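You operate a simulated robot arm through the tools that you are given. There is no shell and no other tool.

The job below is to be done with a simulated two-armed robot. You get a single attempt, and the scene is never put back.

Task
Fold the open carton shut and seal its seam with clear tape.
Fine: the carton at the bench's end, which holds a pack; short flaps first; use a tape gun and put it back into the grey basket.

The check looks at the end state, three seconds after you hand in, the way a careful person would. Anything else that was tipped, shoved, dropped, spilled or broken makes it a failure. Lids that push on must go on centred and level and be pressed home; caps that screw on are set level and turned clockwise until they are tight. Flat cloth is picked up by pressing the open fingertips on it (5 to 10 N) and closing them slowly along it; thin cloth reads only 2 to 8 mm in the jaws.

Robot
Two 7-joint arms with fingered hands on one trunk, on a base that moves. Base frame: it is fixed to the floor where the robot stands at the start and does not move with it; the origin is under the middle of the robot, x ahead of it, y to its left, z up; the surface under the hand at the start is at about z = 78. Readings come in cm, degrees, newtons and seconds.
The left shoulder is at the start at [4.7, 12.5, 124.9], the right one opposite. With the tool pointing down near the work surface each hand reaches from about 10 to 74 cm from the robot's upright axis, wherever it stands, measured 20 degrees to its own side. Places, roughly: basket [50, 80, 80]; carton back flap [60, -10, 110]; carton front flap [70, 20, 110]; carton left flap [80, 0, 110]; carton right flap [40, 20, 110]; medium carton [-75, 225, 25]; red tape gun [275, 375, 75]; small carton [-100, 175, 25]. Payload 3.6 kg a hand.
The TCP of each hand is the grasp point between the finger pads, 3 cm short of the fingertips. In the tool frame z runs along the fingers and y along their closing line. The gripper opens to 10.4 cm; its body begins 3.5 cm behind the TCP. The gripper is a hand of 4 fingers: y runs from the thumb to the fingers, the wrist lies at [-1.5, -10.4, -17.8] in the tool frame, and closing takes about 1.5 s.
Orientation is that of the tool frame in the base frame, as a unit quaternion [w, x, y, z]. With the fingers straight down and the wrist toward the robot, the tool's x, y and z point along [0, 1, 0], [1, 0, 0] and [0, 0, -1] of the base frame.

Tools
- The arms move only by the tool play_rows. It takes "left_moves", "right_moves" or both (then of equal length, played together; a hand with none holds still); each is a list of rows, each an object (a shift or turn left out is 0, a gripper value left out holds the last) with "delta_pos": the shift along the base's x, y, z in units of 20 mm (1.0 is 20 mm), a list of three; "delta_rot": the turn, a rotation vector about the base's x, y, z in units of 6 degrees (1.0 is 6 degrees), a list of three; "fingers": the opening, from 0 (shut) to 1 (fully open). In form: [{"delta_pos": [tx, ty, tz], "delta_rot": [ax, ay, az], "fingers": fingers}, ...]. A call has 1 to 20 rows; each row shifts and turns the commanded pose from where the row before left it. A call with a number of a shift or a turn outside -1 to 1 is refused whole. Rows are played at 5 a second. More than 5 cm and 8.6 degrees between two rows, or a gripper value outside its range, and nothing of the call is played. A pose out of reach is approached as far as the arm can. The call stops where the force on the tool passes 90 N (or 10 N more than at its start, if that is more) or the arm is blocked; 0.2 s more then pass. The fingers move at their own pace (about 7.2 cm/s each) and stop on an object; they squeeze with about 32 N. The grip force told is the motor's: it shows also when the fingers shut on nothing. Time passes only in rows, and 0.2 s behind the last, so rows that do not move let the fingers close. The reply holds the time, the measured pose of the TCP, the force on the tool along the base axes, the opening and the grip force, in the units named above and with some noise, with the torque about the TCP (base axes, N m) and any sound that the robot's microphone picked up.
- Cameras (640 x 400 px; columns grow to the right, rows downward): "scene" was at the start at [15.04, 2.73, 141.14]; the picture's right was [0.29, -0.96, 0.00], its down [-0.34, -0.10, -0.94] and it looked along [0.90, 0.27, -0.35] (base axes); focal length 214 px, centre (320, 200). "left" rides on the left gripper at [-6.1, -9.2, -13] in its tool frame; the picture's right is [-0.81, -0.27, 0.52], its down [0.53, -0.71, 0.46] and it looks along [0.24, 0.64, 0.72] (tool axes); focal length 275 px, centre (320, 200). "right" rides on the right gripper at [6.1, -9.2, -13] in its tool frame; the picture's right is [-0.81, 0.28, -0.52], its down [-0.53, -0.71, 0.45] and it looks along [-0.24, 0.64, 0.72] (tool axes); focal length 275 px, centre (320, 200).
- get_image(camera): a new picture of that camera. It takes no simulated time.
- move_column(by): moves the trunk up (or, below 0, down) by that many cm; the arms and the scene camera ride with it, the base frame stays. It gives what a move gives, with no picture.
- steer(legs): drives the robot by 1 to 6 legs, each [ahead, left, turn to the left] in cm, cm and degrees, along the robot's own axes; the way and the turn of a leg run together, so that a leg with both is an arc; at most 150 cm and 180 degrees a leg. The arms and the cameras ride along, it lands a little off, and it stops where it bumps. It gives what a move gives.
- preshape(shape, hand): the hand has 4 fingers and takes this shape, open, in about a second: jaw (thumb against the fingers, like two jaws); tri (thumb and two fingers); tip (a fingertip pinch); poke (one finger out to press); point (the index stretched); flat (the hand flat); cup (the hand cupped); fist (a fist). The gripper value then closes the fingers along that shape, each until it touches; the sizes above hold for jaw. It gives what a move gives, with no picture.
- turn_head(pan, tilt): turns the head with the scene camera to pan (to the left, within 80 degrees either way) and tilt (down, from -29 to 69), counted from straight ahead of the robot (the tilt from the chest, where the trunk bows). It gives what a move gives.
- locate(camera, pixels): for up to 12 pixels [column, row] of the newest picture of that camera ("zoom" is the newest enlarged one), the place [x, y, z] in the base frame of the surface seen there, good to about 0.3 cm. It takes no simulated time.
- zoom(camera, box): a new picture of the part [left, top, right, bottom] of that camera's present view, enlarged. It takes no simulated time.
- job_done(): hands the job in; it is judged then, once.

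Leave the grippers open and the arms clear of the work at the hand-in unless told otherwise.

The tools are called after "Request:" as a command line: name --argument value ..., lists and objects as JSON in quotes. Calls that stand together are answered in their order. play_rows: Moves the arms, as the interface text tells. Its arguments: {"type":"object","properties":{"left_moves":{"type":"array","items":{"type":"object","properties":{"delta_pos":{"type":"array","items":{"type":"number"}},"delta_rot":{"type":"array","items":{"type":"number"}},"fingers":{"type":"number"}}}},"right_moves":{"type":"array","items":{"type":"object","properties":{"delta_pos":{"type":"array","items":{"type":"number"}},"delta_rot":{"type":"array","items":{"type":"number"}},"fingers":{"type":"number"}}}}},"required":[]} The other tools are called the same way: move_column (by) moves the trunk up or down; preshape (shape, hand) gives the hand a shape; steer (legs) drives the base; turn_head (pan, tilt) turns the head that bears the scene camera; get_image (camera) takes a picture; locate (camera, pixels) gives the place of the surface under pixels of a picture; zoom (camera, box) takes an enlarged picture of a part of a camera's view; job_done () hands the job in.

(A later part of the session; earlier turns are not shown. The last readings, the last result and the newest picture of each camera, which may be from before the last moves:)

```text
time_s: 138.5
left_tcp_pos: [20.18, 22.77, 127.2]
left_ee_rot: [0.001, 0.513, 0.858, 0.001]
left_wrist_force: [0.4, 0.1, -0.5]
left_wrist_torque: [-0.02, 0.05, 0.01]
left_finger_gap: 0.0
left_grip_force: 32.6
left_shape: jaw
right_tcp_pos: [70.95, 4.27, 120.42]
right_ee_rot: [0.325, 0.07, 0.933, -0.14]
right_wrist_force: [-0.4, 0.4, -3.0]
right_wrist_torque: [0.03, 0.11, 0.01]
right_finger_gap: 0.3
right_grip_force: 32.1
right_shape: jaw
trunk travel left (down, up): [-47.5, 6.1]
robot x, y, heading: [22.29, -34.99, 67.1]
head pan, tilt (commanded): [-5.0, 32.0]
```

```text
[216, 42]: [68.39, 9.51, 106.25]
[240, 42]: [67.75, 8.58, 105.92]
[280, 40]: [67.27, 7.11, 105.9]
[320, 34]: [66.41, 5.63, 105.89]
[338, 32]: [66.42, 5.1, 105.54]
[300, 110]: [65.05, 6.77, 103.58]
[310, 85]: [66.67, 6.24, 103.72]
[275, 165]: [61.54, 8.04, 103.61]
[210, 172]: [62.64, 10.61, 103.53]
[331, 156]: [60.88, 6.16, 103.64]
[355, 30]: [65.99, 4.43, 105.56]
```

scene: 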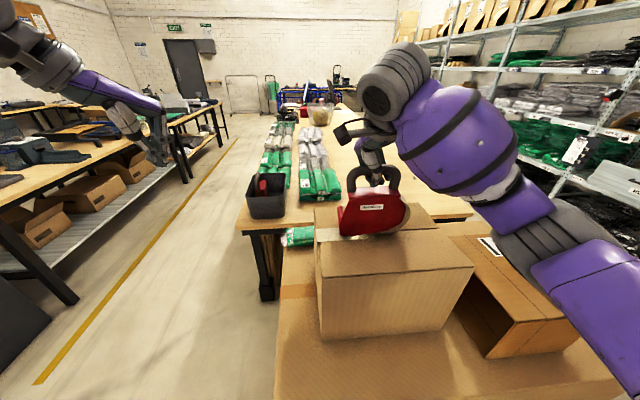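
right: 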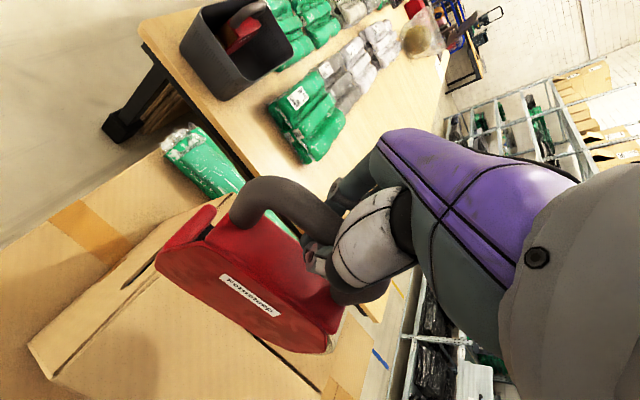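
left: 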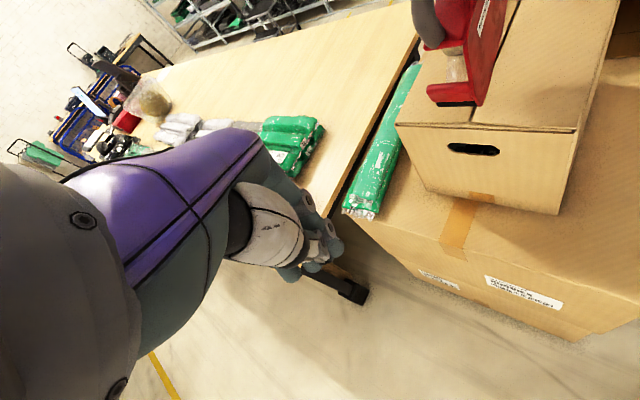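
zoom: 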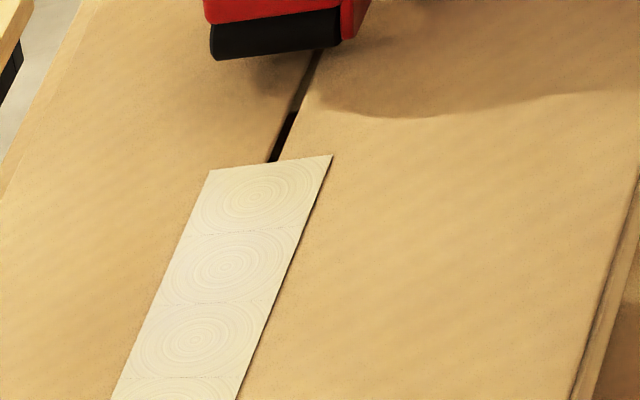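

The roller is about 1.4 cm too far to the front, as the gun swings in the pinch. I shift the hand back by that amount and also return 4.5 cm along the seam, to resume right at the strip's end.

Request:
play_rows --right_moves '[{"delta_pos": [-0.78, 0.075, 0.1], "fingers": 0}, {"delta_pos": [-0.78, 0.075, 0], "fingers": 0}, {"delta_pos": [-0.78, 0.075, 0], "fingers": 0}, {"fingers": 0}]'

Request:
zoom --camera "left" --box '[430, 0, 600, 110]'

Request:
locate --camera "zoom" --pixels '[[205, 125], [240, 122], [280, 118], [310, 112], [275, 165], [210, 172], [331, 156], [220, 100], [300, 90]]'

```text
time_s: 139.5
left_tcp_pos: [20.18, 22.88, 127.14]
left_ee_rot: [-0.001, 0.513, 0.858, 0.0]
left_wrist_force: [0.5, 0.8, -0.3]
left_wrist_torque: [-0.01, 0.01, 0.01]
left_finger_gap: 0.0
left_grip_force: 31.7
left_shape: jaw
right_tcp_pos: [66.24, 4.75, 120.61]
right_ee_rot: [0.324, 0.072, 0.933, -0.14]
right_wrist_force: [0.2, 0.0, -3.4]
right_wrist_torque: [0.05, 0.08, 0.01]
right_finger_gap: 0.31
right_grip_force: 31.8
right_shape: jaw
trunk travel left (down, up): [-47.5, 6.1]
robot x, y, heading: [22.59, -35.12, 67.0]
head pan, tilt (commanded): [-5.0, 32.0]
```

```text
3.64 times, centred on (515, 55) of left
```

zoom: 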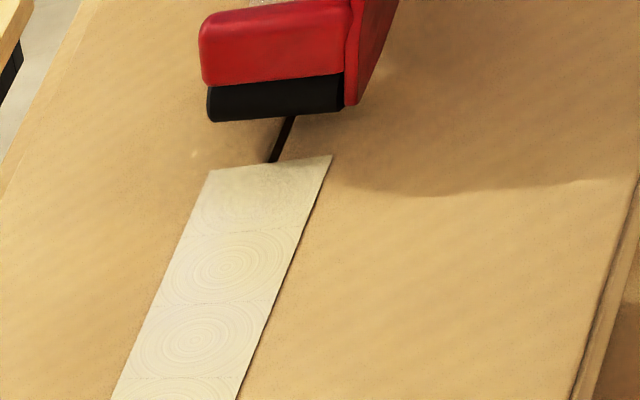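

```text
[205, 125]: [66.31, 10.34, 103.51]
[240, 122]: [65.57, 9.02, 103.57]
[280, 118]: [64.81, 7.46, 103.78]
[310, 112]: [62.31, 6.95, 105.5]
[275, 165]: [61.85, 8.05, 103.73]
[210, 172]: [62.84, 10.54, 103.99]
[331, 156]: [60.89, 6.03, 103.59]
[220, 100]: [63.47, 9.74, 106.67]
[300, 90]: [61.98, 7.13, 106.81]
```

The roller now sits just beyond the strip's end and is centred within about 0.3 cm. I press down in small steps.

Request:
play_rows --right_moves '[{"delta_pos": [0, 0, -0.3], "fingers": 0}]'

Request:
play_rows --right_moves '[{"delta_pos": [0.05, -0.02, -0.2], "fingers": 0}]'

Request:
zoom --camera "left" --box '[430, 0, 600, 110]'

```text
time_s: 139.9
left_tcp_pos: [20.31, 22.87, 127.07]
left_ee_rot: [0.0, 0.513, 0.859, 0.0]
left_wrist_force: [-0.2, 0.1, 0.1]
left_wrist_torque: [0.01, -0.02, -0.01]
left_finger_gap: 0.0
left_grip_force: 31.9
left_shape: jaw
right_tcp_pos: [66.3, 4.78, 120.06]
right_ee_rot: [0.325, 0.071, 0.933, -0.14]
right_wrist_force: [0.5, -0.1, -3.4]
right_wrist_torque: [0.04, 0.13, 0.0]
right_finger_gap: 0.3
right_grip_force: 32.2
right_shape: jaw
trunk travel left (down, up): [-47.5, 6.1]
robot x, y, heading: [22.11, -35.08, 67.3]
head pan, tilt (commanded): [-5.0, 32.0]
```

```text
time_s: 140.3
left_tcp_pos: [20.2, 22.83, 127.21]
left_ee_rot: [0.001, 0.513, 0.858, 0.001]
left_wrist_force: [0.6, 0.3, -0.2]
left_wrist_torque: [0.01, -0.04, 0.0]
left_finger_gap: 0.0
left_grip_force: 32.0
left_shape: jaw
right_tcp_pos: [66.36, 4.72, 119.48]
right_ee_rot: [0.323, 0.072, 0.933, -0.14]
right_wrist_force: [0.4, -0.4, -0.8]
right_wrist_torque: [0.05, 0.14, 0.02]
right_finger_gap: 0.32
right_grip_force: 32.2
right_shape: jaw
trunk travel left (down, up): [-47.5, 6.1]
robot x, y, heading: [22.39, -35.04, 67.4]
head pan, tilt (commanded): [-5.0, 32.0]
```

```text
3.64 times, centred on (515, 55) of left
```

zoom: 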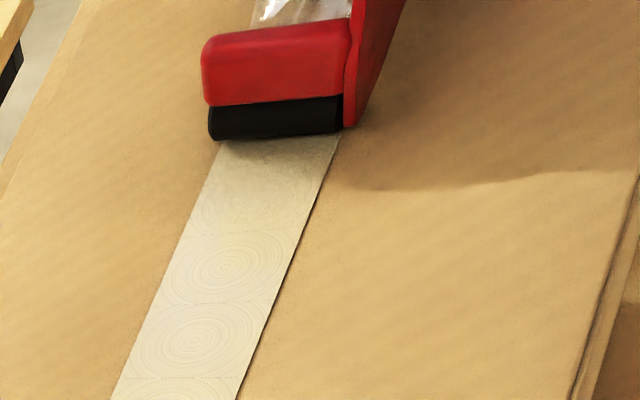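

Contact with about 2.6 N, and the strip now reaches the roller. I pull along the seam in small rows with a slight downward bias.

Request:
play_rows --right_moves '[{"delta_pos": [0.46, -0.193, -0.04], "fingers": 0}, {"delta_pos": [0.46, -0.193, -0.04], "fingers": 0}, {"delta_pos": [0.46, -0.193, -0.04], "fingers": 0}]'

Request:
zoom --camera "left" --box '[430, 0, 600, 110]'

Request:
zoom --camera "scene" --box '[300, 140, 500, 290]'

```text
time_s: 141.1
left_tcp_pos: [20.26, 22.83, 127.19]
left_ee_rot: [0.001, 0.513, 0.858, 0.001]
left_wrist_force: [0.3, -0.1, -0.7]
left_wrist_torque: [0.03, 0.01, 0.01]
left_finger_gap: 0.0
left_grip_force: 31.9
left_shape: jaw
right_tcp_pos: [69.1, 3.41, 119.3]
right_ee_rot: [0.324, 0.07, 0.933, -0.14]
right_wrist_force: [-0.7, -0.3, -3.2]
right_wrist_torque: [0.03, 0.19, -0.03]
right_finger_gap: 0.31
right_grip_force: 31.7
right_shape: jaw
trunk travel left (down, up): [-47.5, 6.1]
robot x, y, heading: [22.47, -35.29, 67.3]
head pan, tilt (commanded): [-5.0, 32.0]
```

```text
3.64 times, centred on (515, 55) of left
```

zoom: 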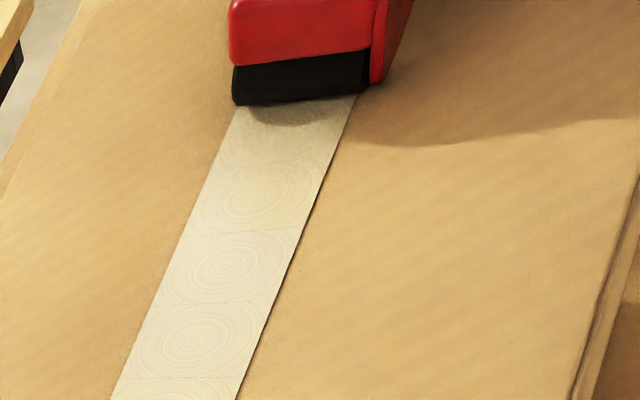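

```text
2.67 times, centred on (400, 215) of scene
```

zoom: 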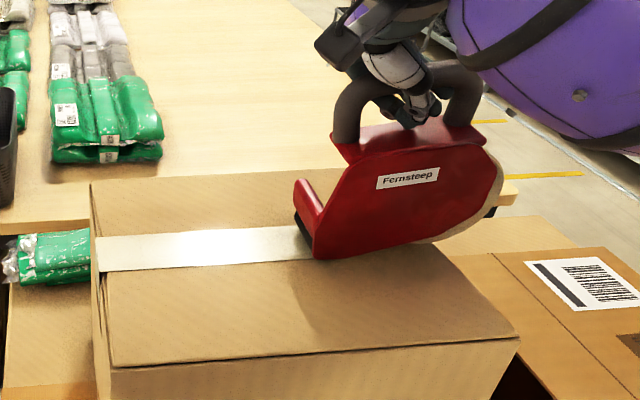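

The tape follows the roller with the strip straight on the seam. I continue 3 cm with a little more down bias.

Request:
play_rows --right_moves '[{"delta_pos": [0.23, -0.097, -0.1], "fingers": 0}, {"delta_pos": [0.46, -0.193, -0.03], "fingers": 0}, {"delta_pos": [0.46, -0.193, -0.03], "fingers": 0}, {"delta_pos": [0.46, -0.193, -0.03], "fingers": 0}]'

Request:
zoom --camera "left" --box '[430, 0, 600, 110]'

Request:
zoom --camera "scene" --box '[300, 140, 500, 290]'

```text
time_s: 142.1
left_tcp_pos: [20.14, 22.84, 126.98]
left_ee_rot: [0.001, 0.513, 0.859, 0.0]
left_wrist_force: [0.1, 0.6, -0.9]
left_wrist_torque: [0.02, -0.02, 0.05]
left_finger_gap: 0.0
left_grip_force: 31.8
left_shape: jaw
right_tcp_pos: [72.29, 2.17, 118.94]
right_ee_rot: [0.323, 0.071, 0.933, -0.14]
right_wrist_force: [-0.8, 0.5, -1.0]
right_wrist_torque: [0.09, 0.28, -0.01]
right_finger_gap: 0.33
right_grip_force: 32.0
right_shape: jaw
trunk travel left (down, up): [-47.5, 6.1]
robot x, y, heading: [22.4, -35.32, 67.3]
head pan, tilt (commanded): [-5.0, 32.0]
```

```text
3.64 times, centred on (515, 55) of left
```

zoom: 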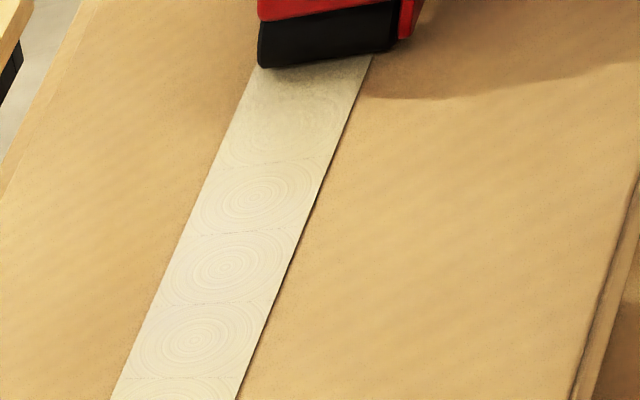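

```text
2.67 times, centred on (400, 215) of scene
```

zoom: 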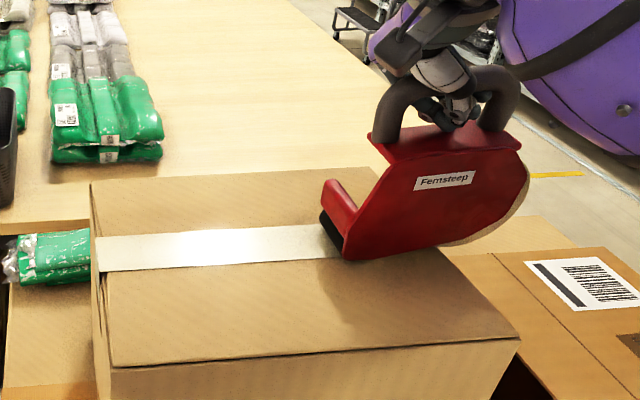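

Still good. I check the strip's edges near the roller and the seam's remaining end.

Request:
locate --camera "scene" --pixels '[[420, 235], [424, 222]]'

Request:
zoom --camera "left" --box '[430, 0, 600, 110]'

Request:
locate --camera "zoom" --pixels '[[255, 80], [366, 72], [215, 165], [325, 175], [265, 45], [325, 45], [385, 40]]'

```text
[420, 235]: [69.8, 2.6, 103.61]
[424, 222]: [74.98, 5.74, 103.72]
```

```text
3.64 times, centred on (515, 55) of left
```

zoom: 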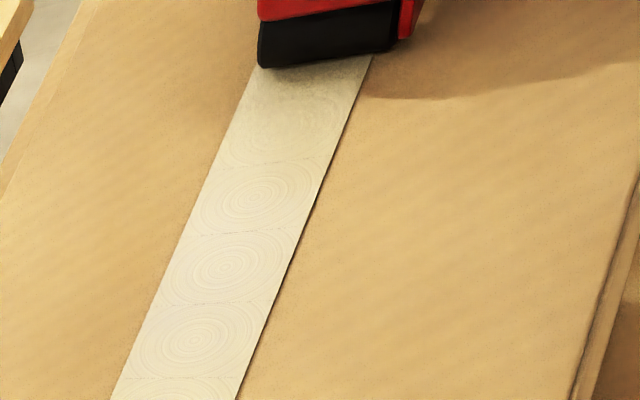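

```text
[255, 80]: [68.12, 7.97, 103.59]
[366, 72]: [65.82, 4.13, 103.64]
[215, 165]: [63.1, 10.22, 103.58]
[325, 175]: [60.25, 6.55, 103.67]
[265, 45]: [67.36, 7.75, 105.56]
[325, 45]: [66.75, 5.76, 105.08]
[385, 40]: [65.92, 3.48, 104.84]
```

The strip is centred within 0.3 cm (edges at v≈-1.9 and +2.5). The roller is drifting 0.5 cm toward me, so I add a small correction while pulling on.

Request:
play_rows --right_moves '[{"delta_pos": [0.48, -0.147, -0.03], "fingers": 0}, {"delta_pos": [0.48, -0.147, -0.03], "fingers": 0}, {"delta_pos": [0.48, -0.147, -0.03], "fingers": 0}, {"delta_pos": [0.48, -0.147, -0.03], "fingers": 0}]'

Request:
zoom --camera "left" --box '[430, 0, 600, 110]'

Request:
zoom --camera "scene" --box '[300, 140, 500, 290]'

```text
time_s: 143.1
left_tcp_pos: [20.2, 22.85, 127.04]
left_ee_rot: [0.002, 0.512, 0.859, 0.001]
left_wrist_force: [0.3, 0.2, -0.5]
left_wrist_torque: [0.03, 0.0, -0.01]
left_finger_gap: 0.0
left_grip_force: 32.2
left_shape: jaw
right_tcp_pos: [75.99, 1.14, 118.77]
right_ee_rot: [0.324, 0.072, 0.933, -0.14]
right_wrist_force: [-0.7, 0.0, -1.3]
right_wrist_torque: [0.01, 0.27, 0.0]
right_finger_gap: 0.29
right_grip_force: 32.3
right_shape: jaw
trunk travel left (down, up): [-47.5, 6.1]
robot x, y, heading: [22.18, -35.17, 67.1]
head pan, tilt (commanded): [-5.0, 32.0]
```

```text
3.64 times, centred on (515, 55) of left
```

zoom: 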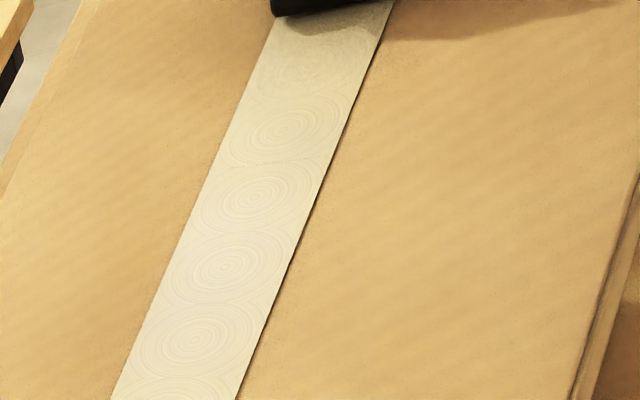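

```text
2.67 times, centred on (400, 215) of scene
```

zoom: 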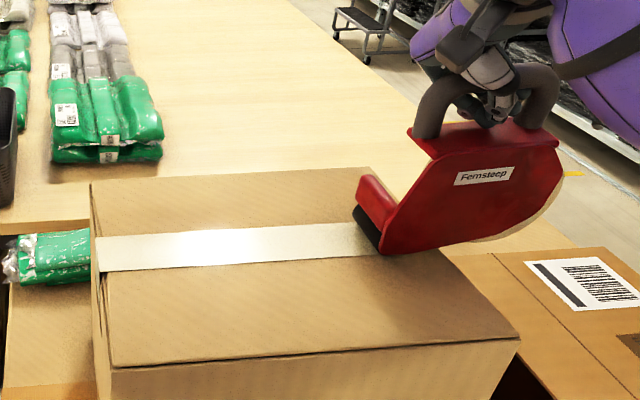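

The strip is at u≈26 cm with about 5 cm left to the far edge. I continue in the seam's direction.

Request:
play_rows --right_moves '[{"delta_pos": [0.46, -0.193, -0.03], "fingers": 0}, {"delta_pos": [0.46, -0.193, -0.03], "fingers": 0}, {"delta_pos": [0.46, -0.193, -0.03], "fingers": 0}]'

Request:
zoom --camera "scene" --box '[370, 150, 510, 260]'

Request:
locate --camera "zoom" --pixels '[[130, 250], [130, 310], [180, 240], [205, 275], [165, 200], [250, 290], [270, 270], [220, 300], [330, 270], [400, 210]]'

```text
time_s: 143.9
left_tcp_pos: [20.13, 22.83, 127.09]
left_ee_rot: [0.0, 0.513, 0.858, 0.001]
left_wrist_force: [-0.9, 0.0, -0.4]
left_wrist_torque: [-0.03, -0.01, -0.04]
left_finger_gap: 0.02
left_grip_force: 31.7
left_shape: jaw
right_tcp_pos: [79.09, -0.27, 118.82]
right_ee_rot: [0.324, 0.072, 0.933, -0.14]
right_wrist_force: [-0.4, -0.8, -1.0]
right_wrist_torque: [0.04, 0.29, 0.0]
right_finger_gap: 0.31
right_grip_force: 32.1
right_shape: jaw
trunk travel left (down, up): [-47.5, 6.1]
robot x, y, heading: [22.53, -35.02, 67.2]
head pan, tilt (commanded): [-5.0, 32.0]
```

```text
3.64 times, centred on (440, 205) of scene
```

zoom: 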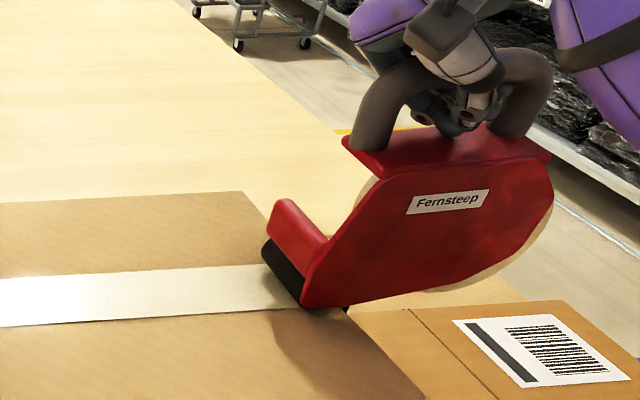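

```text
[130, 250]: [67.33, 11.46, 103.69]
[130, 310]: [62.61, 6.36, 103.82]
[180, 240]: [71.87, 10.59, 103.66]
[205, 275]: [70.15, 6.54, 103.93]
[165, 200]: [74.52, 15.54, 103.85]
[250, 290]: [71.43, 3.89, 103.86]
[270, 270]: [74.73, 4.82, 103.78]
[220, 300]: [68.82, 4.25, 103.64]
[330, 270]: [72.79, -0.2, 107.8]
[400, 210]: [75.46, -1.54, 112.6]
```

The tape has reached u≈28.8 cm, with the far edge at about 31.2. I continue 3 cm.

Request:
play_rows --right_moves '[{"delta_pos": [0.46, -0.193, -0.03], "fingers": 0}, {"delta_pos": [0.46, -0.193, -0.03], "fingers": 0}, {"delta_pos": [0.46, -0.193, -0.03], "fingers": 0}]'

Request:
zoom --camera "scene" --box '[370, 150, 510, 260]'

```text
time_s: 144.7
left_tcp_pos: [20.18, 22.87, 127.2]
left_ee_rot: [0.0, 0.513, 0.858, 0.001]
left_wrist_force: [-0.1, -0.5, -0.1]
left_wrist_torque: [0.01, 0.0, 0.03]
left_finger_gap: 0.0
left_grip_force: 32.1
left_shape: jaw
right_tcp_pos: [81.53, -1.49, 118.35]
right_ee_rot: [0.324, 0.072, 0.933, -0.141]
right_wrist_force: [-0.8, 0.5, -1.4]
right_wrist_torque: [0.06, 0.31, -0.04]
right_finger_gap: 0.33
right_grip_force: 32.0
right_shape: jaw
trunk travel left (down, up): [-47.5, 6.1]
robot x, y, heading: [22.71, -35.18, 67.3]
head pan, tilt (commanded): [-5.0, 32.0]
```

```text
3.64 times, centred on (440, 205) of scene
```

zoom: 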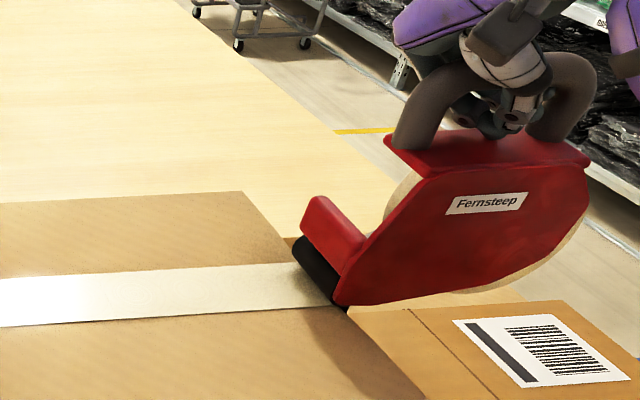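

The roller is at the far edge. I carry it over the edge: 2 cm further along, with the height dropping slightly so that it rolls over the corner.

Request:
play_rows --right_moves '[{"delta_pos": [0.4, -0.168, -0.05], "fingers": 0}, {"delta_pos": [0.4, -0.168, -0.15], "fingers": 0}, {"delta_pos": [0.2, -0.084, -0.3], "fingers": 0}]'

Request:
zoom --camera "scene" --box '[370, 150, 510, 260]'

```text
time_s: 145.5
left_tcp_pos: [20.2, 22.8, 127.17]
left_ee_rot: [0.001, 0.513, 0.858, 0.0]
left_wrist_force: [0.4, -0.3, 0.2]
left_wrist_torque: [0.0, -0.04, 0.01]
left_finger_gap: 0.03
left_grip_force: 32.0
left_shape: jaw
right_tcp_pos: [83.54, -2.01, 117.35]
right_ee_rot: [0.324, 0.071, 0.933, -0.141]
right_wrist_force: [-0.1, 0.1, -3.6]
right_wrist_torque: [0.05, 0.13, -0.01]
right_finger_gap: 0.33
right_grip_force: 31.9
right_shape: jaw
trunk travel left (down, up): [-47.5, 6.1]
robot x, y, heading: [22.58, -35.33, 67.4]
head pan, tilt (commanded): [-5.0, 32.0]
```

```text
3.64 times, centred on (440, 205) of scene
```

zoom: 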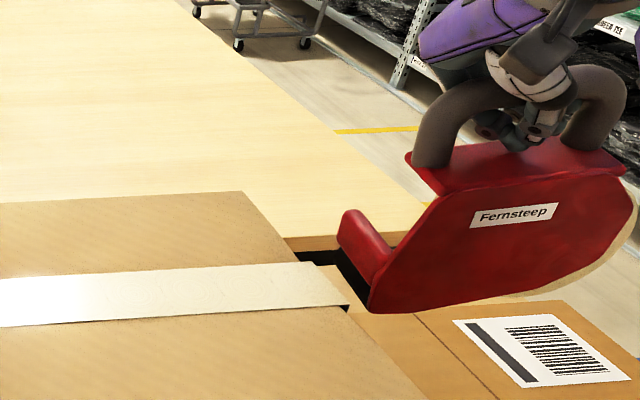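

The strip now reaches the far edge. I check the far end with the right wrist camera and the overall scene.

Request:
get_image --camera "right"

Request:
get_image --camera "scene"

```text
taken
```

right: 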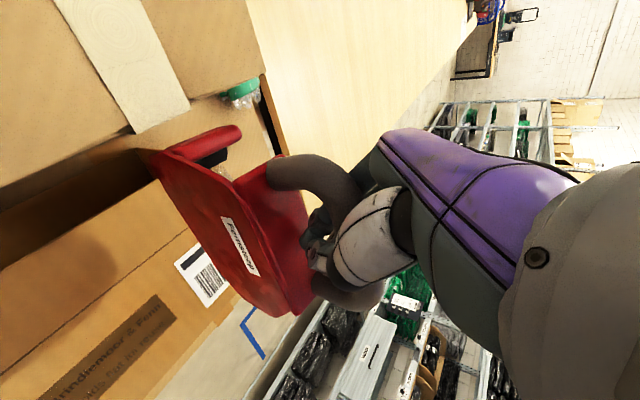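

```text
taken
```

scene: 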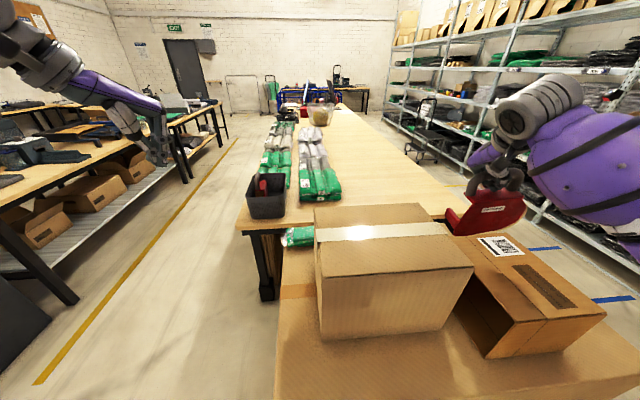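

Request:
zoom --camera "right" --box '[50, 0, 290, 180]'

Request:
locate --camera "zoom" --pixels '[[235, 340], [365, 265], [300, 250], [330, 300], [200, 330], [400, 330], [430, 250], [250, 200]]'

```text
2.22 times, centred on (170, 90) of right
```

zoom: 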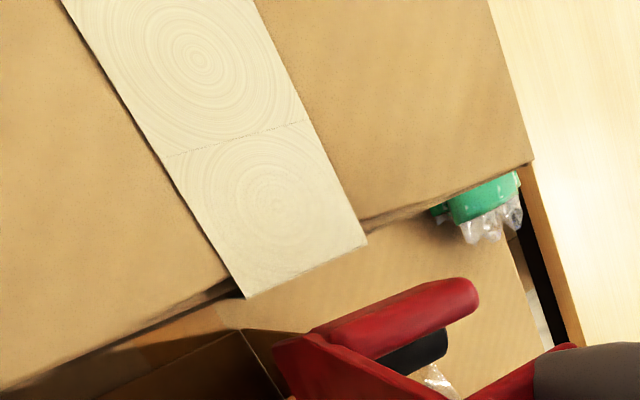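

```text
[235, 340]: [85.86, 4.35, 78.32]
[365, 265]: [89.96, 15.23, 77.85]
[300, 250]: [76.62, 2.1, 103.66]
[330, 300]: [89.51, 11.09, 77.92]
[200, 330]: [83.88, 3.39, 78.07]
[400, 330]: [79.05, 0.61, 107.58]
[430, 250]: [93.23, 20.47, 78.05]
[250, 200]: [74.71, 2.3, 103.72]
```

The strip's end protrudes slightly past the far edge but isn't folded down onto the end face yet. I'll locate the roller here to plan rolling it down the far face.

Request:
locate --camera "zoom" --pixels '[[435, 345], [410, 355], [395, 365], [350, 325], [460, 292], [305, 345], [245, 295], [365, 240], [310, 265], [235, 285], [372, 222], [275, 345]]'

```text
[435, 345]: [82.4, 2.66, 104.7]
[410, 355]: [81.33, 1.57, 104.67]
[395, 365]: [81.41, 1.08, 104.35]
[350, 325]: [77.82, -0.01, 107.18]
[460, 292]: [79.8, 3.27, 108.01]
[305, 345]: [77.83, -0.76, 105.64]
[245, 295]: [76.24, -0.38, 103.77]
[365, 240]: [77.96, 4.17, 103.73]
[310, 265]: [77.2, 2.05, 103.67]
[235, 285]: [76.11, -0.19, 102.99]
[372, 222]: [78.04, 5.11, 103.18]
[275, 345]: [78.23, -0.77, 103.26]
```

The strip covers the whole seam, ending at the far edge (u≈32.2, edge ≈32). I'll try to fold its end down as on the near side: lower the roller 2.5 cm beyond the edge, then bring it gently back against the far end face.

Request:
play_rows --right_moves '[{"delta_pos": [0, 0, -0.42], "fingers": 0}, {"delta_pos": [0, 0, -0.42], "fingers": 0}, {"delta_pos": [0, 0, -0.41], "fingers": 0}, {"delta_pos": [-0.3, 0.126, 0], "fingers": 0}, {"delta_pos": [-0.3, 0.126, 0], "fingers": 0}]'

Request:
zoom --camera "right" --box '[50, 0, 290, 180]'

Request:
zoom --camera "scene" --box '[370, 150, 510, 260]'

```text
time_s: 146.7
left_tcp_pos: [20.25, 22.93, 127.09]
left_ee_rot: [0.0, 0.513, 0.858, 0.001]
left_wrist_force: [0.1, -0.9, -0.6]
left_wrist_torque: [-0.02, 0.03, 0.0]
left_finger_gap: 0.01
left_grip_force: 31.4
left_shape: jaw
right_tcp_pos: [82.3, -1.52, 114.78]
right_ee_rot: [0.325, 0.071, 0.933, -0.14]
right_wrist_force: [0.3, 0.7, -3.0]
right_wrist_torque: [0.04, 0.14, 0.01]
right_finger_gap: 0.34
right_grip_force: 32.0
right_shape: jaw
trunk travel left (down, up): [-47.5, 6.1]
robot x, y, heading: [22.21, -35.56, 66.9]
head pan, tilt (commanded): [-5.0, 32.0]
```

```text
2.22 times, centred on (170, 90) of right
```

zoom: 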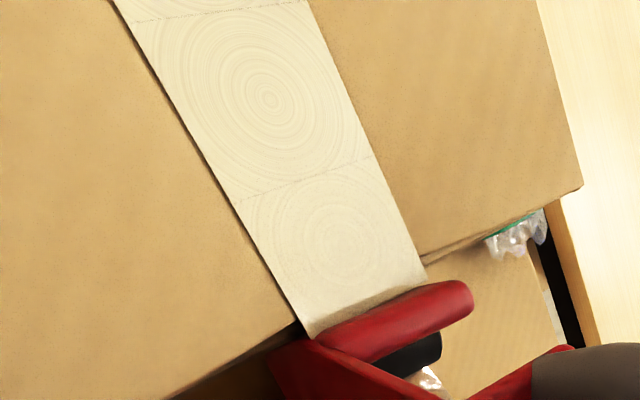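

```text
3.64 times, centred on (440, 205) of scene
```

zoom: 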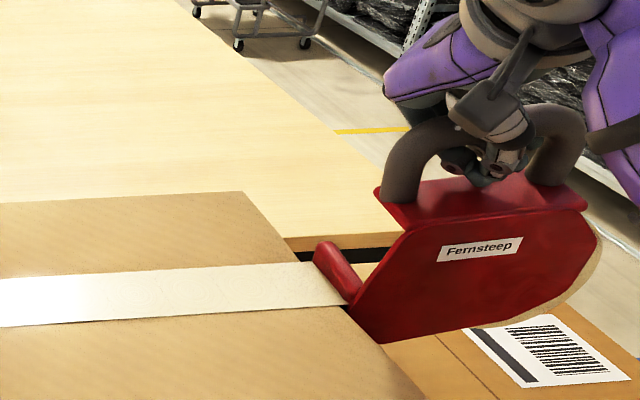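

The roller is just off the far face below the edge. I close the last centimetre gently.

Request:
play_rows --right_moves '[{"delta_pos": [-0.2, 0.084, 0], "fingers": 0}]'

Request:
play_rows --right_moves '[{"delta_pos": [-0.2, 0.084, 0], "fingers": 0}]'

Request:
zoom --camera "right" --box '[50, 0, 290, 180]'

Request:
zoom --camera "scene" --box '[370, 150, 510, 260]'

```text
time_s: 147.1
left_tcp_pos: [20.19, 22.9, 127.13]
left_ee_rot: [0.0, 0.513, 0.859, 0.001]
left_wrist_force: [0.4, -0.4, -0.3]
left_wrist_torque: [0.0, 0.01, 0.04]
left_finger_gap: 0.0
left_grip_force: 32.1
left_shape: jaw
right_tcp_pos: [82.02, -1.38, 115.05]
right_ee_rot: [0.325, 0.071, 0.933, -0.14]
right_wrist_force: [0.9, -0.1, -2.6]
right_wrist_torque: [0.01, 0.05, 0.04]
right_finger_gap: 0.28
right_grip_force: 32.0
right_shape: jaw
trunk travel left (down, up): [-47.5, 6.1]
robot x, y, heading: [22.41, -35.07, 67.2]
head pan, tilt (commanded): [-5.0, 32.0]
```

```text
time_s: 147.5
left_tcp_pos: [20.33, 22.82, 127.06]
left_ee_rot: [0.0, 0.513, 0.859, 0.0]
left_wrist_force: [0.2, -0.5, -0.7]
left_wrist_torque: [0.0, 0.02, 0.03]
left_finger_gap: 0.01
left_grip_force: 32.2
left_shape: jaw
right_tcp_pos: [81.58, -1.24, 114.82]
right_ee_rot: [0.324, 0.072, 0.933, -0.141]
right_wrist_force: [0.5, 0.1, -3.1]
right_wrist_torque: [0.02, 0.0, -0.01]
right_finger_gap: 0.32
right_grip_force: 32.0
right_shape: jaw
trunk travel left (down, up): [-47.5, 6.1]
robot x, y, heading: [22.28, -35.11, 67.0]
head pan, tilt (commanded): [-5.0, 32.0]
```

```text
2.22 times, centred on (170, 90) of right
```

zoom: 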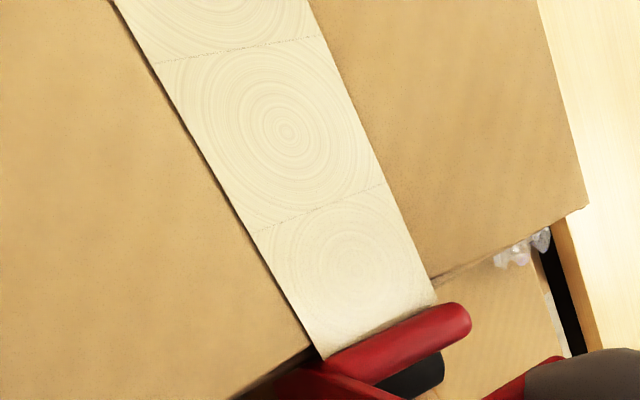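

```text
3.64 times, centred on (440, 205) of scene
```

zoom: 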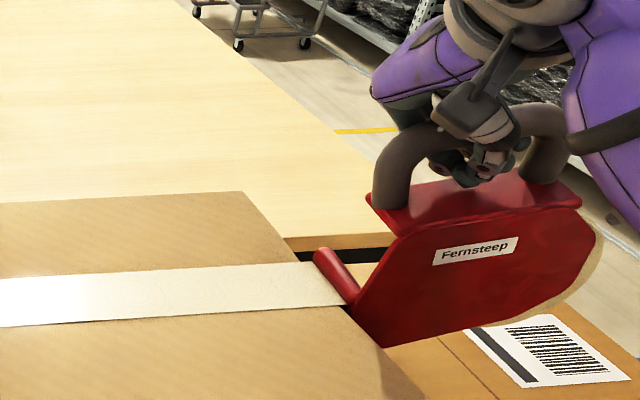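

The nose touches the far face at the edge. I move it down 2 cm along the face to see whether the tape follows.

Request:
play_rows --right_moves '[{"delta_pos": [-0.05, 0.02, -0.35], "fingers": 0}, {"delta_pos": [-0.05, 0.02, -0.35], "fingers": 0}, {"delta_pos": [0, 0, -0.3], "fingers": 0}]'

Request:
zoom --camera "right" --box '[50, 0, 290, 180]'

Request:
zoom --camera "scene" --box '[370, 150, 510, 260]'

```text
time_s: 148.3
left_tcp_pos: [20.33, 22.85, 127.06]
left_ee_rot: [-0.001, 0.513, 0.858, -0.001]
left_wrist_force: [0.3, -0.3, -0.5]
left_wrist_torque: [-0.03, 0.0, 0.01]
left_finger_gap: 0.02
left_grip_force: 32.6
left_shape: jaw
right_tcp_pos: [81.45, -1.08, 112.87]
right_ee_rot: [0.323, 0.071, 0.933, -0.14]
right_wrist_force: [0.7, -0.5, -3.2]
right_wrist_torque: [0.02, 0.07, 0.02]
right_finger_gap: 0.28
right_grip_force: 31.5
right_shape: jaw
trunk travel left (down, up): [-47.5, 6.1]
robot x, y, heading: [22.29, -35.18, 67.2]
head pan, tilt (commanded): [-5.0, 32.0]
```

```text
2.22 times, centred on (170, 90) of right
```

zoom: 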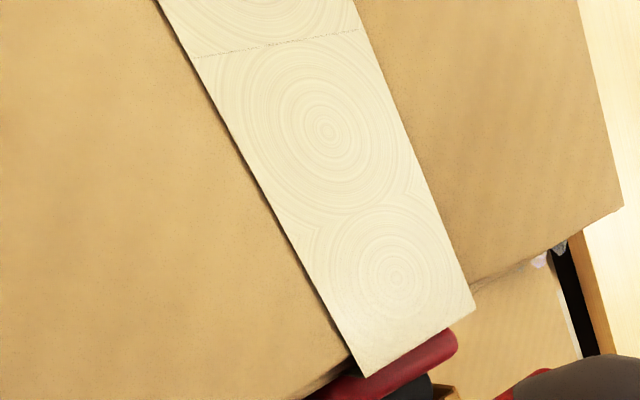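

```text
3.64 times, centred on (440, 205) of scene
```

zoom: 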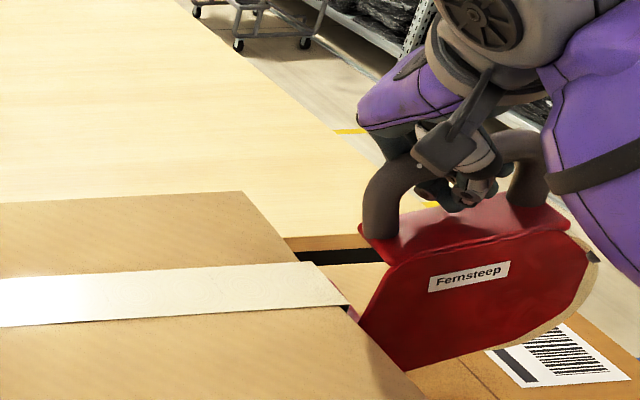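

The gun is now beside the far face, below the edge. I back it away 4 cm to the right and then look at the far end.

Request:
play_rows --right_moves '[{"delta_pos": [0.46, -0.193, 0.1], "fingers": 0}, {"delta_pos": [0.46, -0.193, 0.2], "fingers": 0}, {"delta_pos": [0.46, -0.193, 0.4], "fingers": 0}, {"delta_pos": [0.46, -0.193, 0.6], "fingers": 0}, {"delta_pos": [0, 0, 0.9], "fingers": 0}, {"delta_pos": [0, 0, 0.9], "fingers": 0}]'

Request:
get_image --camera "right"

Request:
zoom --camera "right" --box '[20, 0, 260, 180]'

Request:
zoom --camera "scene" --box '[290, 170, 510, 340]'

```text
time_s: 149.7
left_tcp_pos: [20.33, 22.81, 126.99]
left_ee_rot: [0.001, 0.513, 0.858, 0.001]
left_wrist_force: [0.0, 1.0, -0.2]
left_wrist_torque: [-0.02, 0.02, 0.02]
left_finger_gap: 0.0
left_grip_force: 32.3
left_shape: jaw
right_tcp_pos: [85.18, -2.69, 119.11]
right_ee_rot: [0.324, 0.072, 0.933, -0.139]
right_wrist_force: [0.3, -1.1, -2.5]
right_wrist_torque: [0.02, 0.06, 0.02]
right_finger_gap: 0.3
right_grip_force: 31.9
right_shape: jaw
trunk travel left (down, up): [-47.5, 6.1]
robot x, y, heading: [22.41, -34.71, 67.3]
head pan, tilt (commanded): [-5.0, 32.0]
```

```text
taken
```

right: 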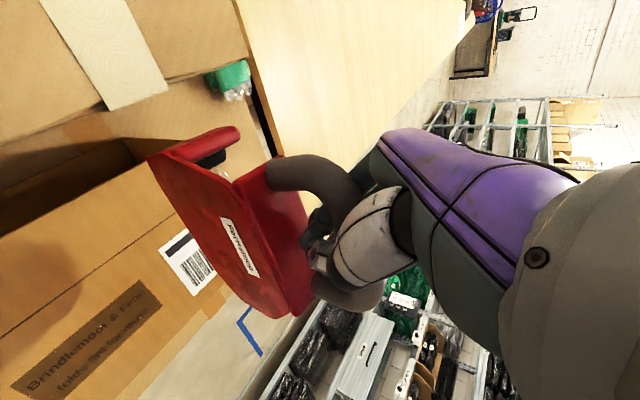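

```text
2.22 times, centred on (140, 90) of right
```

zoom: 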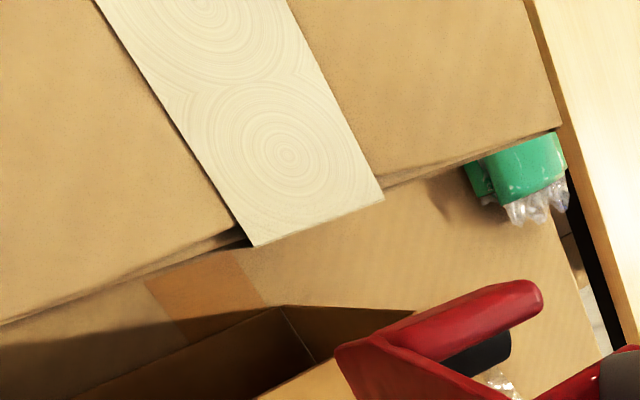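

```text
2.35 times, centred on (400, 255) of scene
```

zoom: 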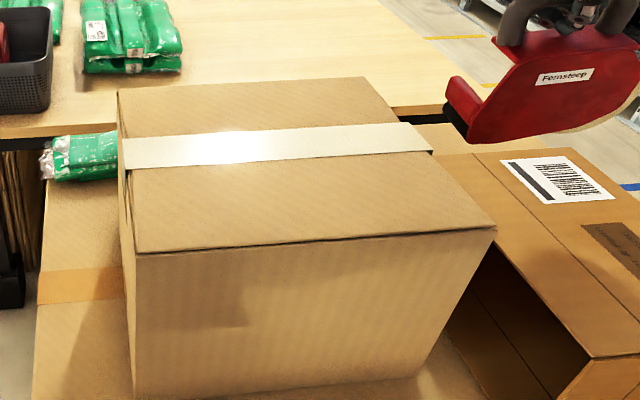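

The strip covers the whole seam from end to end. Now I want to see whether its far end is folded down on the far face. I raise the gun, bring the hand back to level, and then strafe right to look at that face.

Request:
play_rows --right_moves '[{"delta_pos": [0, -0.2, 1], "fingers": 0}, {"delta_pos": [0, -0.2, 1], "delta_rot": [0.387, 0.922, 0], "fingers": 0}, {"delta_pos": [0, -0.2, 1], "delta_rot": [0.387, 0.922, 0], "fingers": 0}, {"delta_pos": [-0.2, -0.2, 1], "delta_rot": [0.387, 0.922, 0], "fingers": 0}, {"delta_pos": [-0.3, -0.2, 1], "delta_rot": [0.387, 0.922, 0], "fingers": 0}, {"delta_pos": [-0.3, -0.2, 1], "delta_rot": [0.387, 0.922, 0], "fingers": 0}, {"delta_pos": [-0.3, -0.2, 1], "fingers": 0}, {"delta_pos": [-0.3, -0.2, 1], "fingers": 0}, {"delta_pos": [-0.3, -0.2, 1], "fingers": 0}]'

Request:
get_image --camera "scene"

```text
time_s: 151.7
left_tcp_pos: [20.17, 22.74, 127.1]
left_ee_rot: [0.001, 0.513, 0.859, 0.001]
left_wrist_force: [0.4, 0.3, 0.4]
left_wrist_torque: [-0.02, -0.02, 0.0]
left_finger_gap: 0.0
left_grip_force: 31.9
left_shape: jaw
right_tcp_pos: [81.7, -6.54, 137.15]
right_ee_rot: [0.083, 0.069, 0.992, -0.059]
right_wrist_force: [0.1, 0.1, -3.9]
right_wrist_torque: [0.0, -0.01, -0.01]
right_finger_gap: 0.3
right_grip_force: 32.3
right_shape: jaw
trunk travel left (down, up): [-47.5, 6.1]
robot x, y, heading: [22.39, -35.01, 67.1]
head pan, tilt (commanded): [-5.0, 32.0]
```

```text
taken
```

scene: 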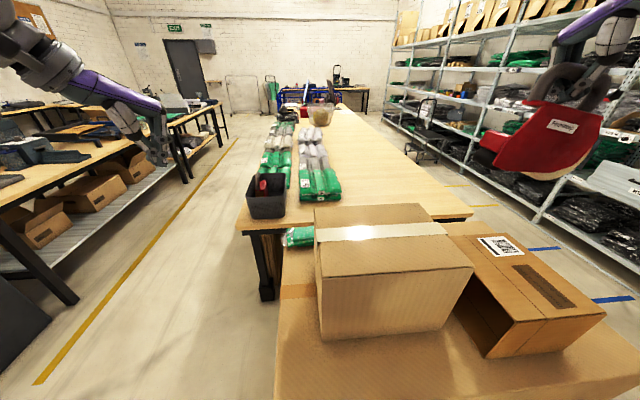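

The gun is held clear. I strafe right 48 cm to look at the carton's far face.

Request:
steer --legs '[[-6, -48, 0]]'

Request:
turn_head --pan 22 --tilt 30

Request:
get_image --camera "scene"

Request:
get_image --camera "left"

```text
time_s: 156.4
left_tcp_pos: [63.28, -1.58, 127.13]
left_ee_rot: [-0.001, 0.517, 0.856, 0.002]
left_wrist_force: [0.2, -0.2, 0.5]
left_wrist_torque: [0.0, -0.01, 0.0]
left_finger_gap: 0.0
left_grip_force: 32.0
left_shape: jaw
right_tcp_pos: [124.43, -31.61, 136.88]
right_ee_rot: [0.082, 0.073, 0.992, -0.06]
right_wrist_force: [0.0, 0.2, -4.1]
right_wrist_torque: [-0.01, 0.04, -0.02]
right_finger_gap: 0.32
right_grip_force: 32.1
right_shape: jaw
trunk travel left (down, up): [-47.5, 6.1]
robot x, y, heading: [64.95, -59.48, 66.6]
head pan, tilt (commanded): [-5.0, 32.0]
```

```text
time_s: 157.4
left_tcp_pos: [63.29, -1.58, 127.11]
left_ee_rot: [0.0, 0.517, 0.856, 0.001]
left_wrist_force: [0.3, -0.1, -0.3]
left_wrist_torque: [0.03, -0.02, -0.02]
left_finger_gap: 0.0
left_grip_force: 32.2
left_shape: jaw
right_tcp_pos: [124.48, -31.68, 136.95]
right_ee_rot: [0.083, 0.074, 0.992, -0.059]
right_wrist_force: [0.6, 0.7, -2.6]
right_wrist_torque: [-0.04, -0.01, -0.02]
right_finger_gap: 0.3
right_grip_force: 32.0
right_shape: jaw
trunk travel left (down, up): [-47.5, 6.1]
robot x, y, heading: [64.76, -59.72, 66.7]
head pan, tilt (commanded): [22.0, 30.0]
```

```text
taken
```

scene: 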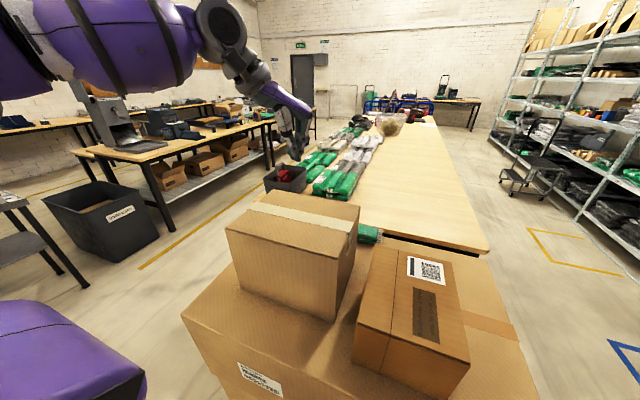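

```text
taken
```

left: 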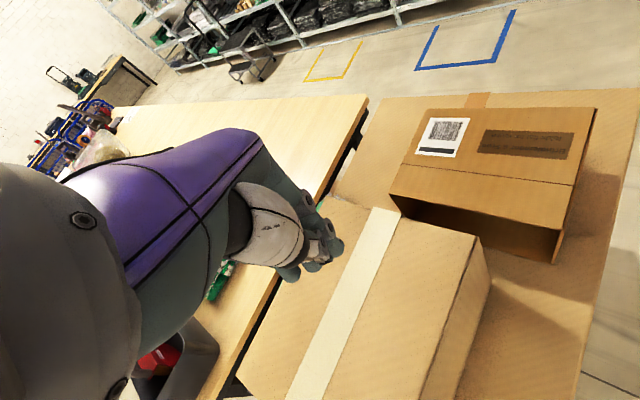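

I can see the far face at about (345,260) in the scene picture. I'll enlarge it.

Request:
zoom --camera "scene" --box '[220, 180, 380, 330]'

Request:
locate --camera "zoom" --pixels '[[515, 130], [515, 150], [490, 120], [470, 140], [515, 110], [520, 175], [160, 80], [320, 105]]'

```text
2.67 times, centred on (300, 255) of scene
```

zoom: 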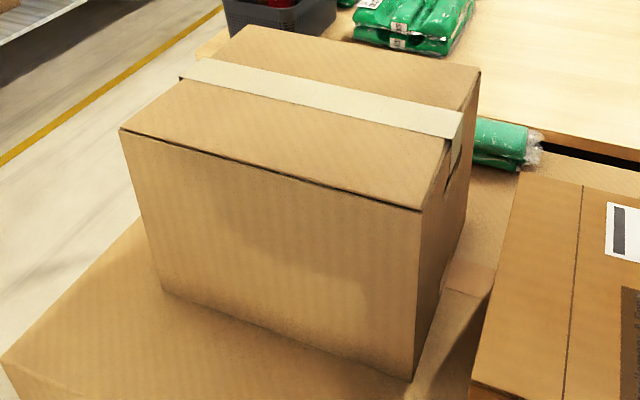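

```text
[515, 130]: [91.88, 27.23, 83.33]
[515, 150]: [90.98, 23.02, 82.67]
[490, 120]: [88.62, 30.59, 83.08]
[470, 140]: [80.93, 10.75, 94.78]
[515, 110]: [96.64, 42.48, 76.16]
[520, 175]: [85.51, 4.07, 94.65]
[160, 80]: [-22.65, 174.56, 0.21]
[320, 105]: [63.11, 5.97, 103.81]
```

The tape is folded down on the far face as well (tab at about (455,140)). I enlarge once more to confirm.

Request:
zoom --camera "scene" --box '[290, 195, 350, 265]'

```text
5.71 times, centred on (320, 230) of scene
```

zoom: 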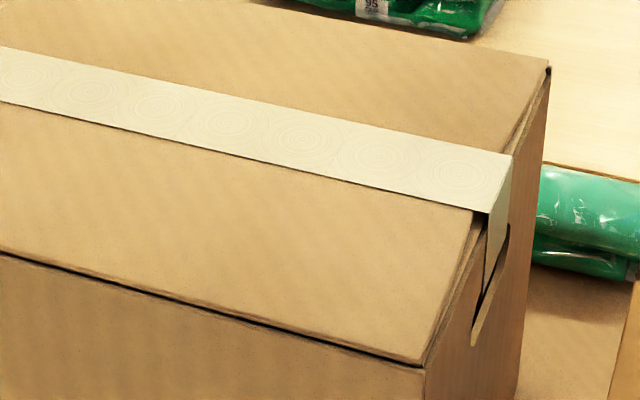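

Both ends are wrapped and the seam is sealed. Now I return the gun: turn back to heading 0, drive around the same way to the basket at about (6.5,85).

Request:
steer --legs '[[0, 0, -66.7], [-70, 0, 0], [0, 145, 0], [11, 0, 0]]'

Request:
turn_head --pan -20 --tilt 32

Request:
get_image --camera "scene"

```text
time_s: 177.4
left_tcp_pos: [63.49, 108.76, 127.11]
left_ee_rot: [0.0, 0.908, 0.419, -0.001]
left_wrist_force: [-0.5, -0.5, -0.5]
left_wrist_torque: [0.0, -0.01, -0.04]
left_finger_gap: 0.02
left_grip_force: 31.6
left_shape: jaw
right_tcp_pos: [58.46, 40.88, 136.9]
right_ee_rot: [0.034, 0.616, 0.781, -0.097]
right_wrist_force: [0.8, 0.2, -3.8]
right_wrist_torque: [0.03, 0.0, -0.04]
right_finger_gap: 0.29
right_grip_force: 31.2
right_shape: jaw
trunk travel left (down, up): [-47.5, 6.1]
robot x, y, heading: [10.13, 85.74, -1.4]
head pan, tilt (commanded): [22.0, 30.0]
stopped in leg 4: the robot was blocked; the commanded pose is now the measured one
```

```text
time_s: 178.5
left_tcp_pos: [63.35, 108.9, 127.12]
left_ee_rot: [0.001, 0.908, 0.419, 0.001]
left_wrist_force: [0.1, -0.8, 0.3]
left_wrist_torque: [0.01, -0.02, 0.02]
left_finger_gap: 0.0
left_grip_force: 32.4
left_shape: jaw
right_tcp_pos: [58.25, 40.89, 136.96]
right_ee_rot: [0.035, 0.616, 0.781, -0.096]
right_wrist_force: [-0.3, 0.0, -3.3]
right_wrist_torque: [0.04, 0.05, 0.01]
right_finger_gap: 0.33
right_grip_force: 32.2
right_shape: jaw
trunk travel left (down, up): [-47.5, 6.1]
robot x, y, heading: [9.74, 85.78, -1.6]
head pan, tilt (commanded): [-20.0, 32.0]
```

```text
taken
```

scene: 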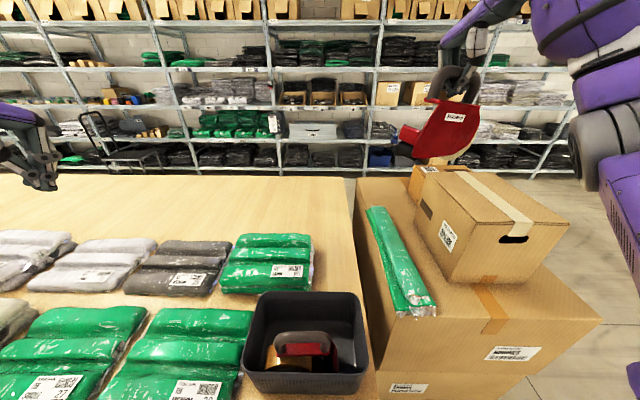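

The last leg bumped lightly against the bench (I landed a bit further forward than planned). I back off 4 cm and check that nothing moved.

Request:
steer --legs '[[-4, 0, 1.5]]'

Request:
turn_head --pan -10 --tilt 45

Request:
get_image --camera "scene"

Request:
zoom --camera "scene" --box '[220, 190, 380, 310]'

```text
time_s: 179.4
left_tcp_pos: [59.07, 110.24, 126.99]
left_ee_rot: [0.0, 0.902, 0.431, -0.001]
left_wrist_force: [0.4, 0.9, -0.3]
left_wrist_torque: [0.02, 0.01, 0.03]
left_finger_gap: 0.0
left_grip_force: 32.0
left_shape: jaw
right_tcp_pos: [55.77, 42.11, 136.84]
right_ee_rot: [0.036, 0.605, 0.789, -0.096]
right_wrist_force: [0.3, 1.2, -3.1]
right_wrist_torque: [0.09, 0.02, -0.01]
right_finger_gap: 0.34
right_grip_force: 32.0
right_shape: jaw
trunk travel left (down, up): [-47.5, 6.1]
robot x, y, heading: [6.1, 86.09, -0.1]
head pan, tilt (commanded): [-20.0, 32.0]
```

```text
time_s: 180.1
left_tcp_pos: [58.89, 110.26, 127.0]
left_ee_rot: [0.0, 0.902, 0.431, 0.0]
left_wrist_force: [-0.2, -0.9, 0.2]
left_wrist_torque: [-0.01, -0.04, 0.02]
left_finger_gap: 0.0
left_grip_force: 32.7
left_shape: jaw
right_tcp_pos: [55.56, 42.2, 136.98]
right_ee_rot: [0.036, 0.605, 0.79, -0.096]
right_wrist_force: [-0.2, -0.4, -3.4]
right_wrist_torque: [0.03, 0.02, -0.03]
right_finger_gap: 0.31
right_grip_force: 32.2
right_shape: jaw
trunk travel left (down, up): [-47.5, 6.1]
robot x, y, heading: [6.16, 85.53, -0.1]
head pan, tilt (commanded): [-10.0, 45.0]
```

```text
taken
```

scene: 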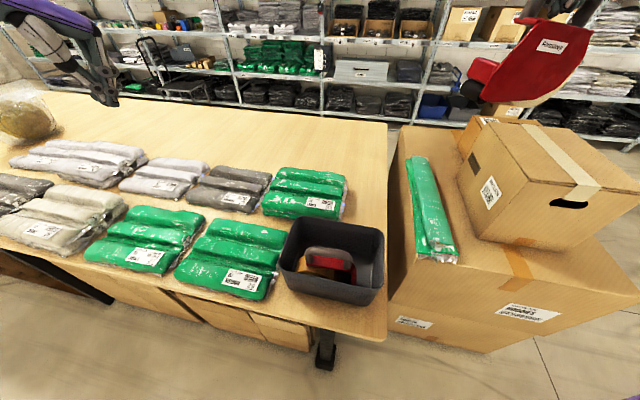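

```text
3.33 times, centred on (300, 250) of scene
```

zoom: 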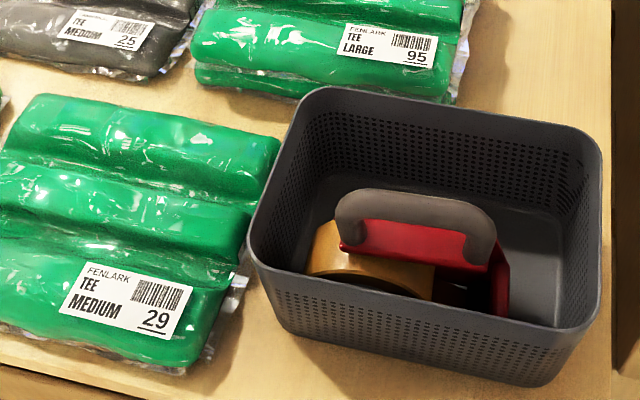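

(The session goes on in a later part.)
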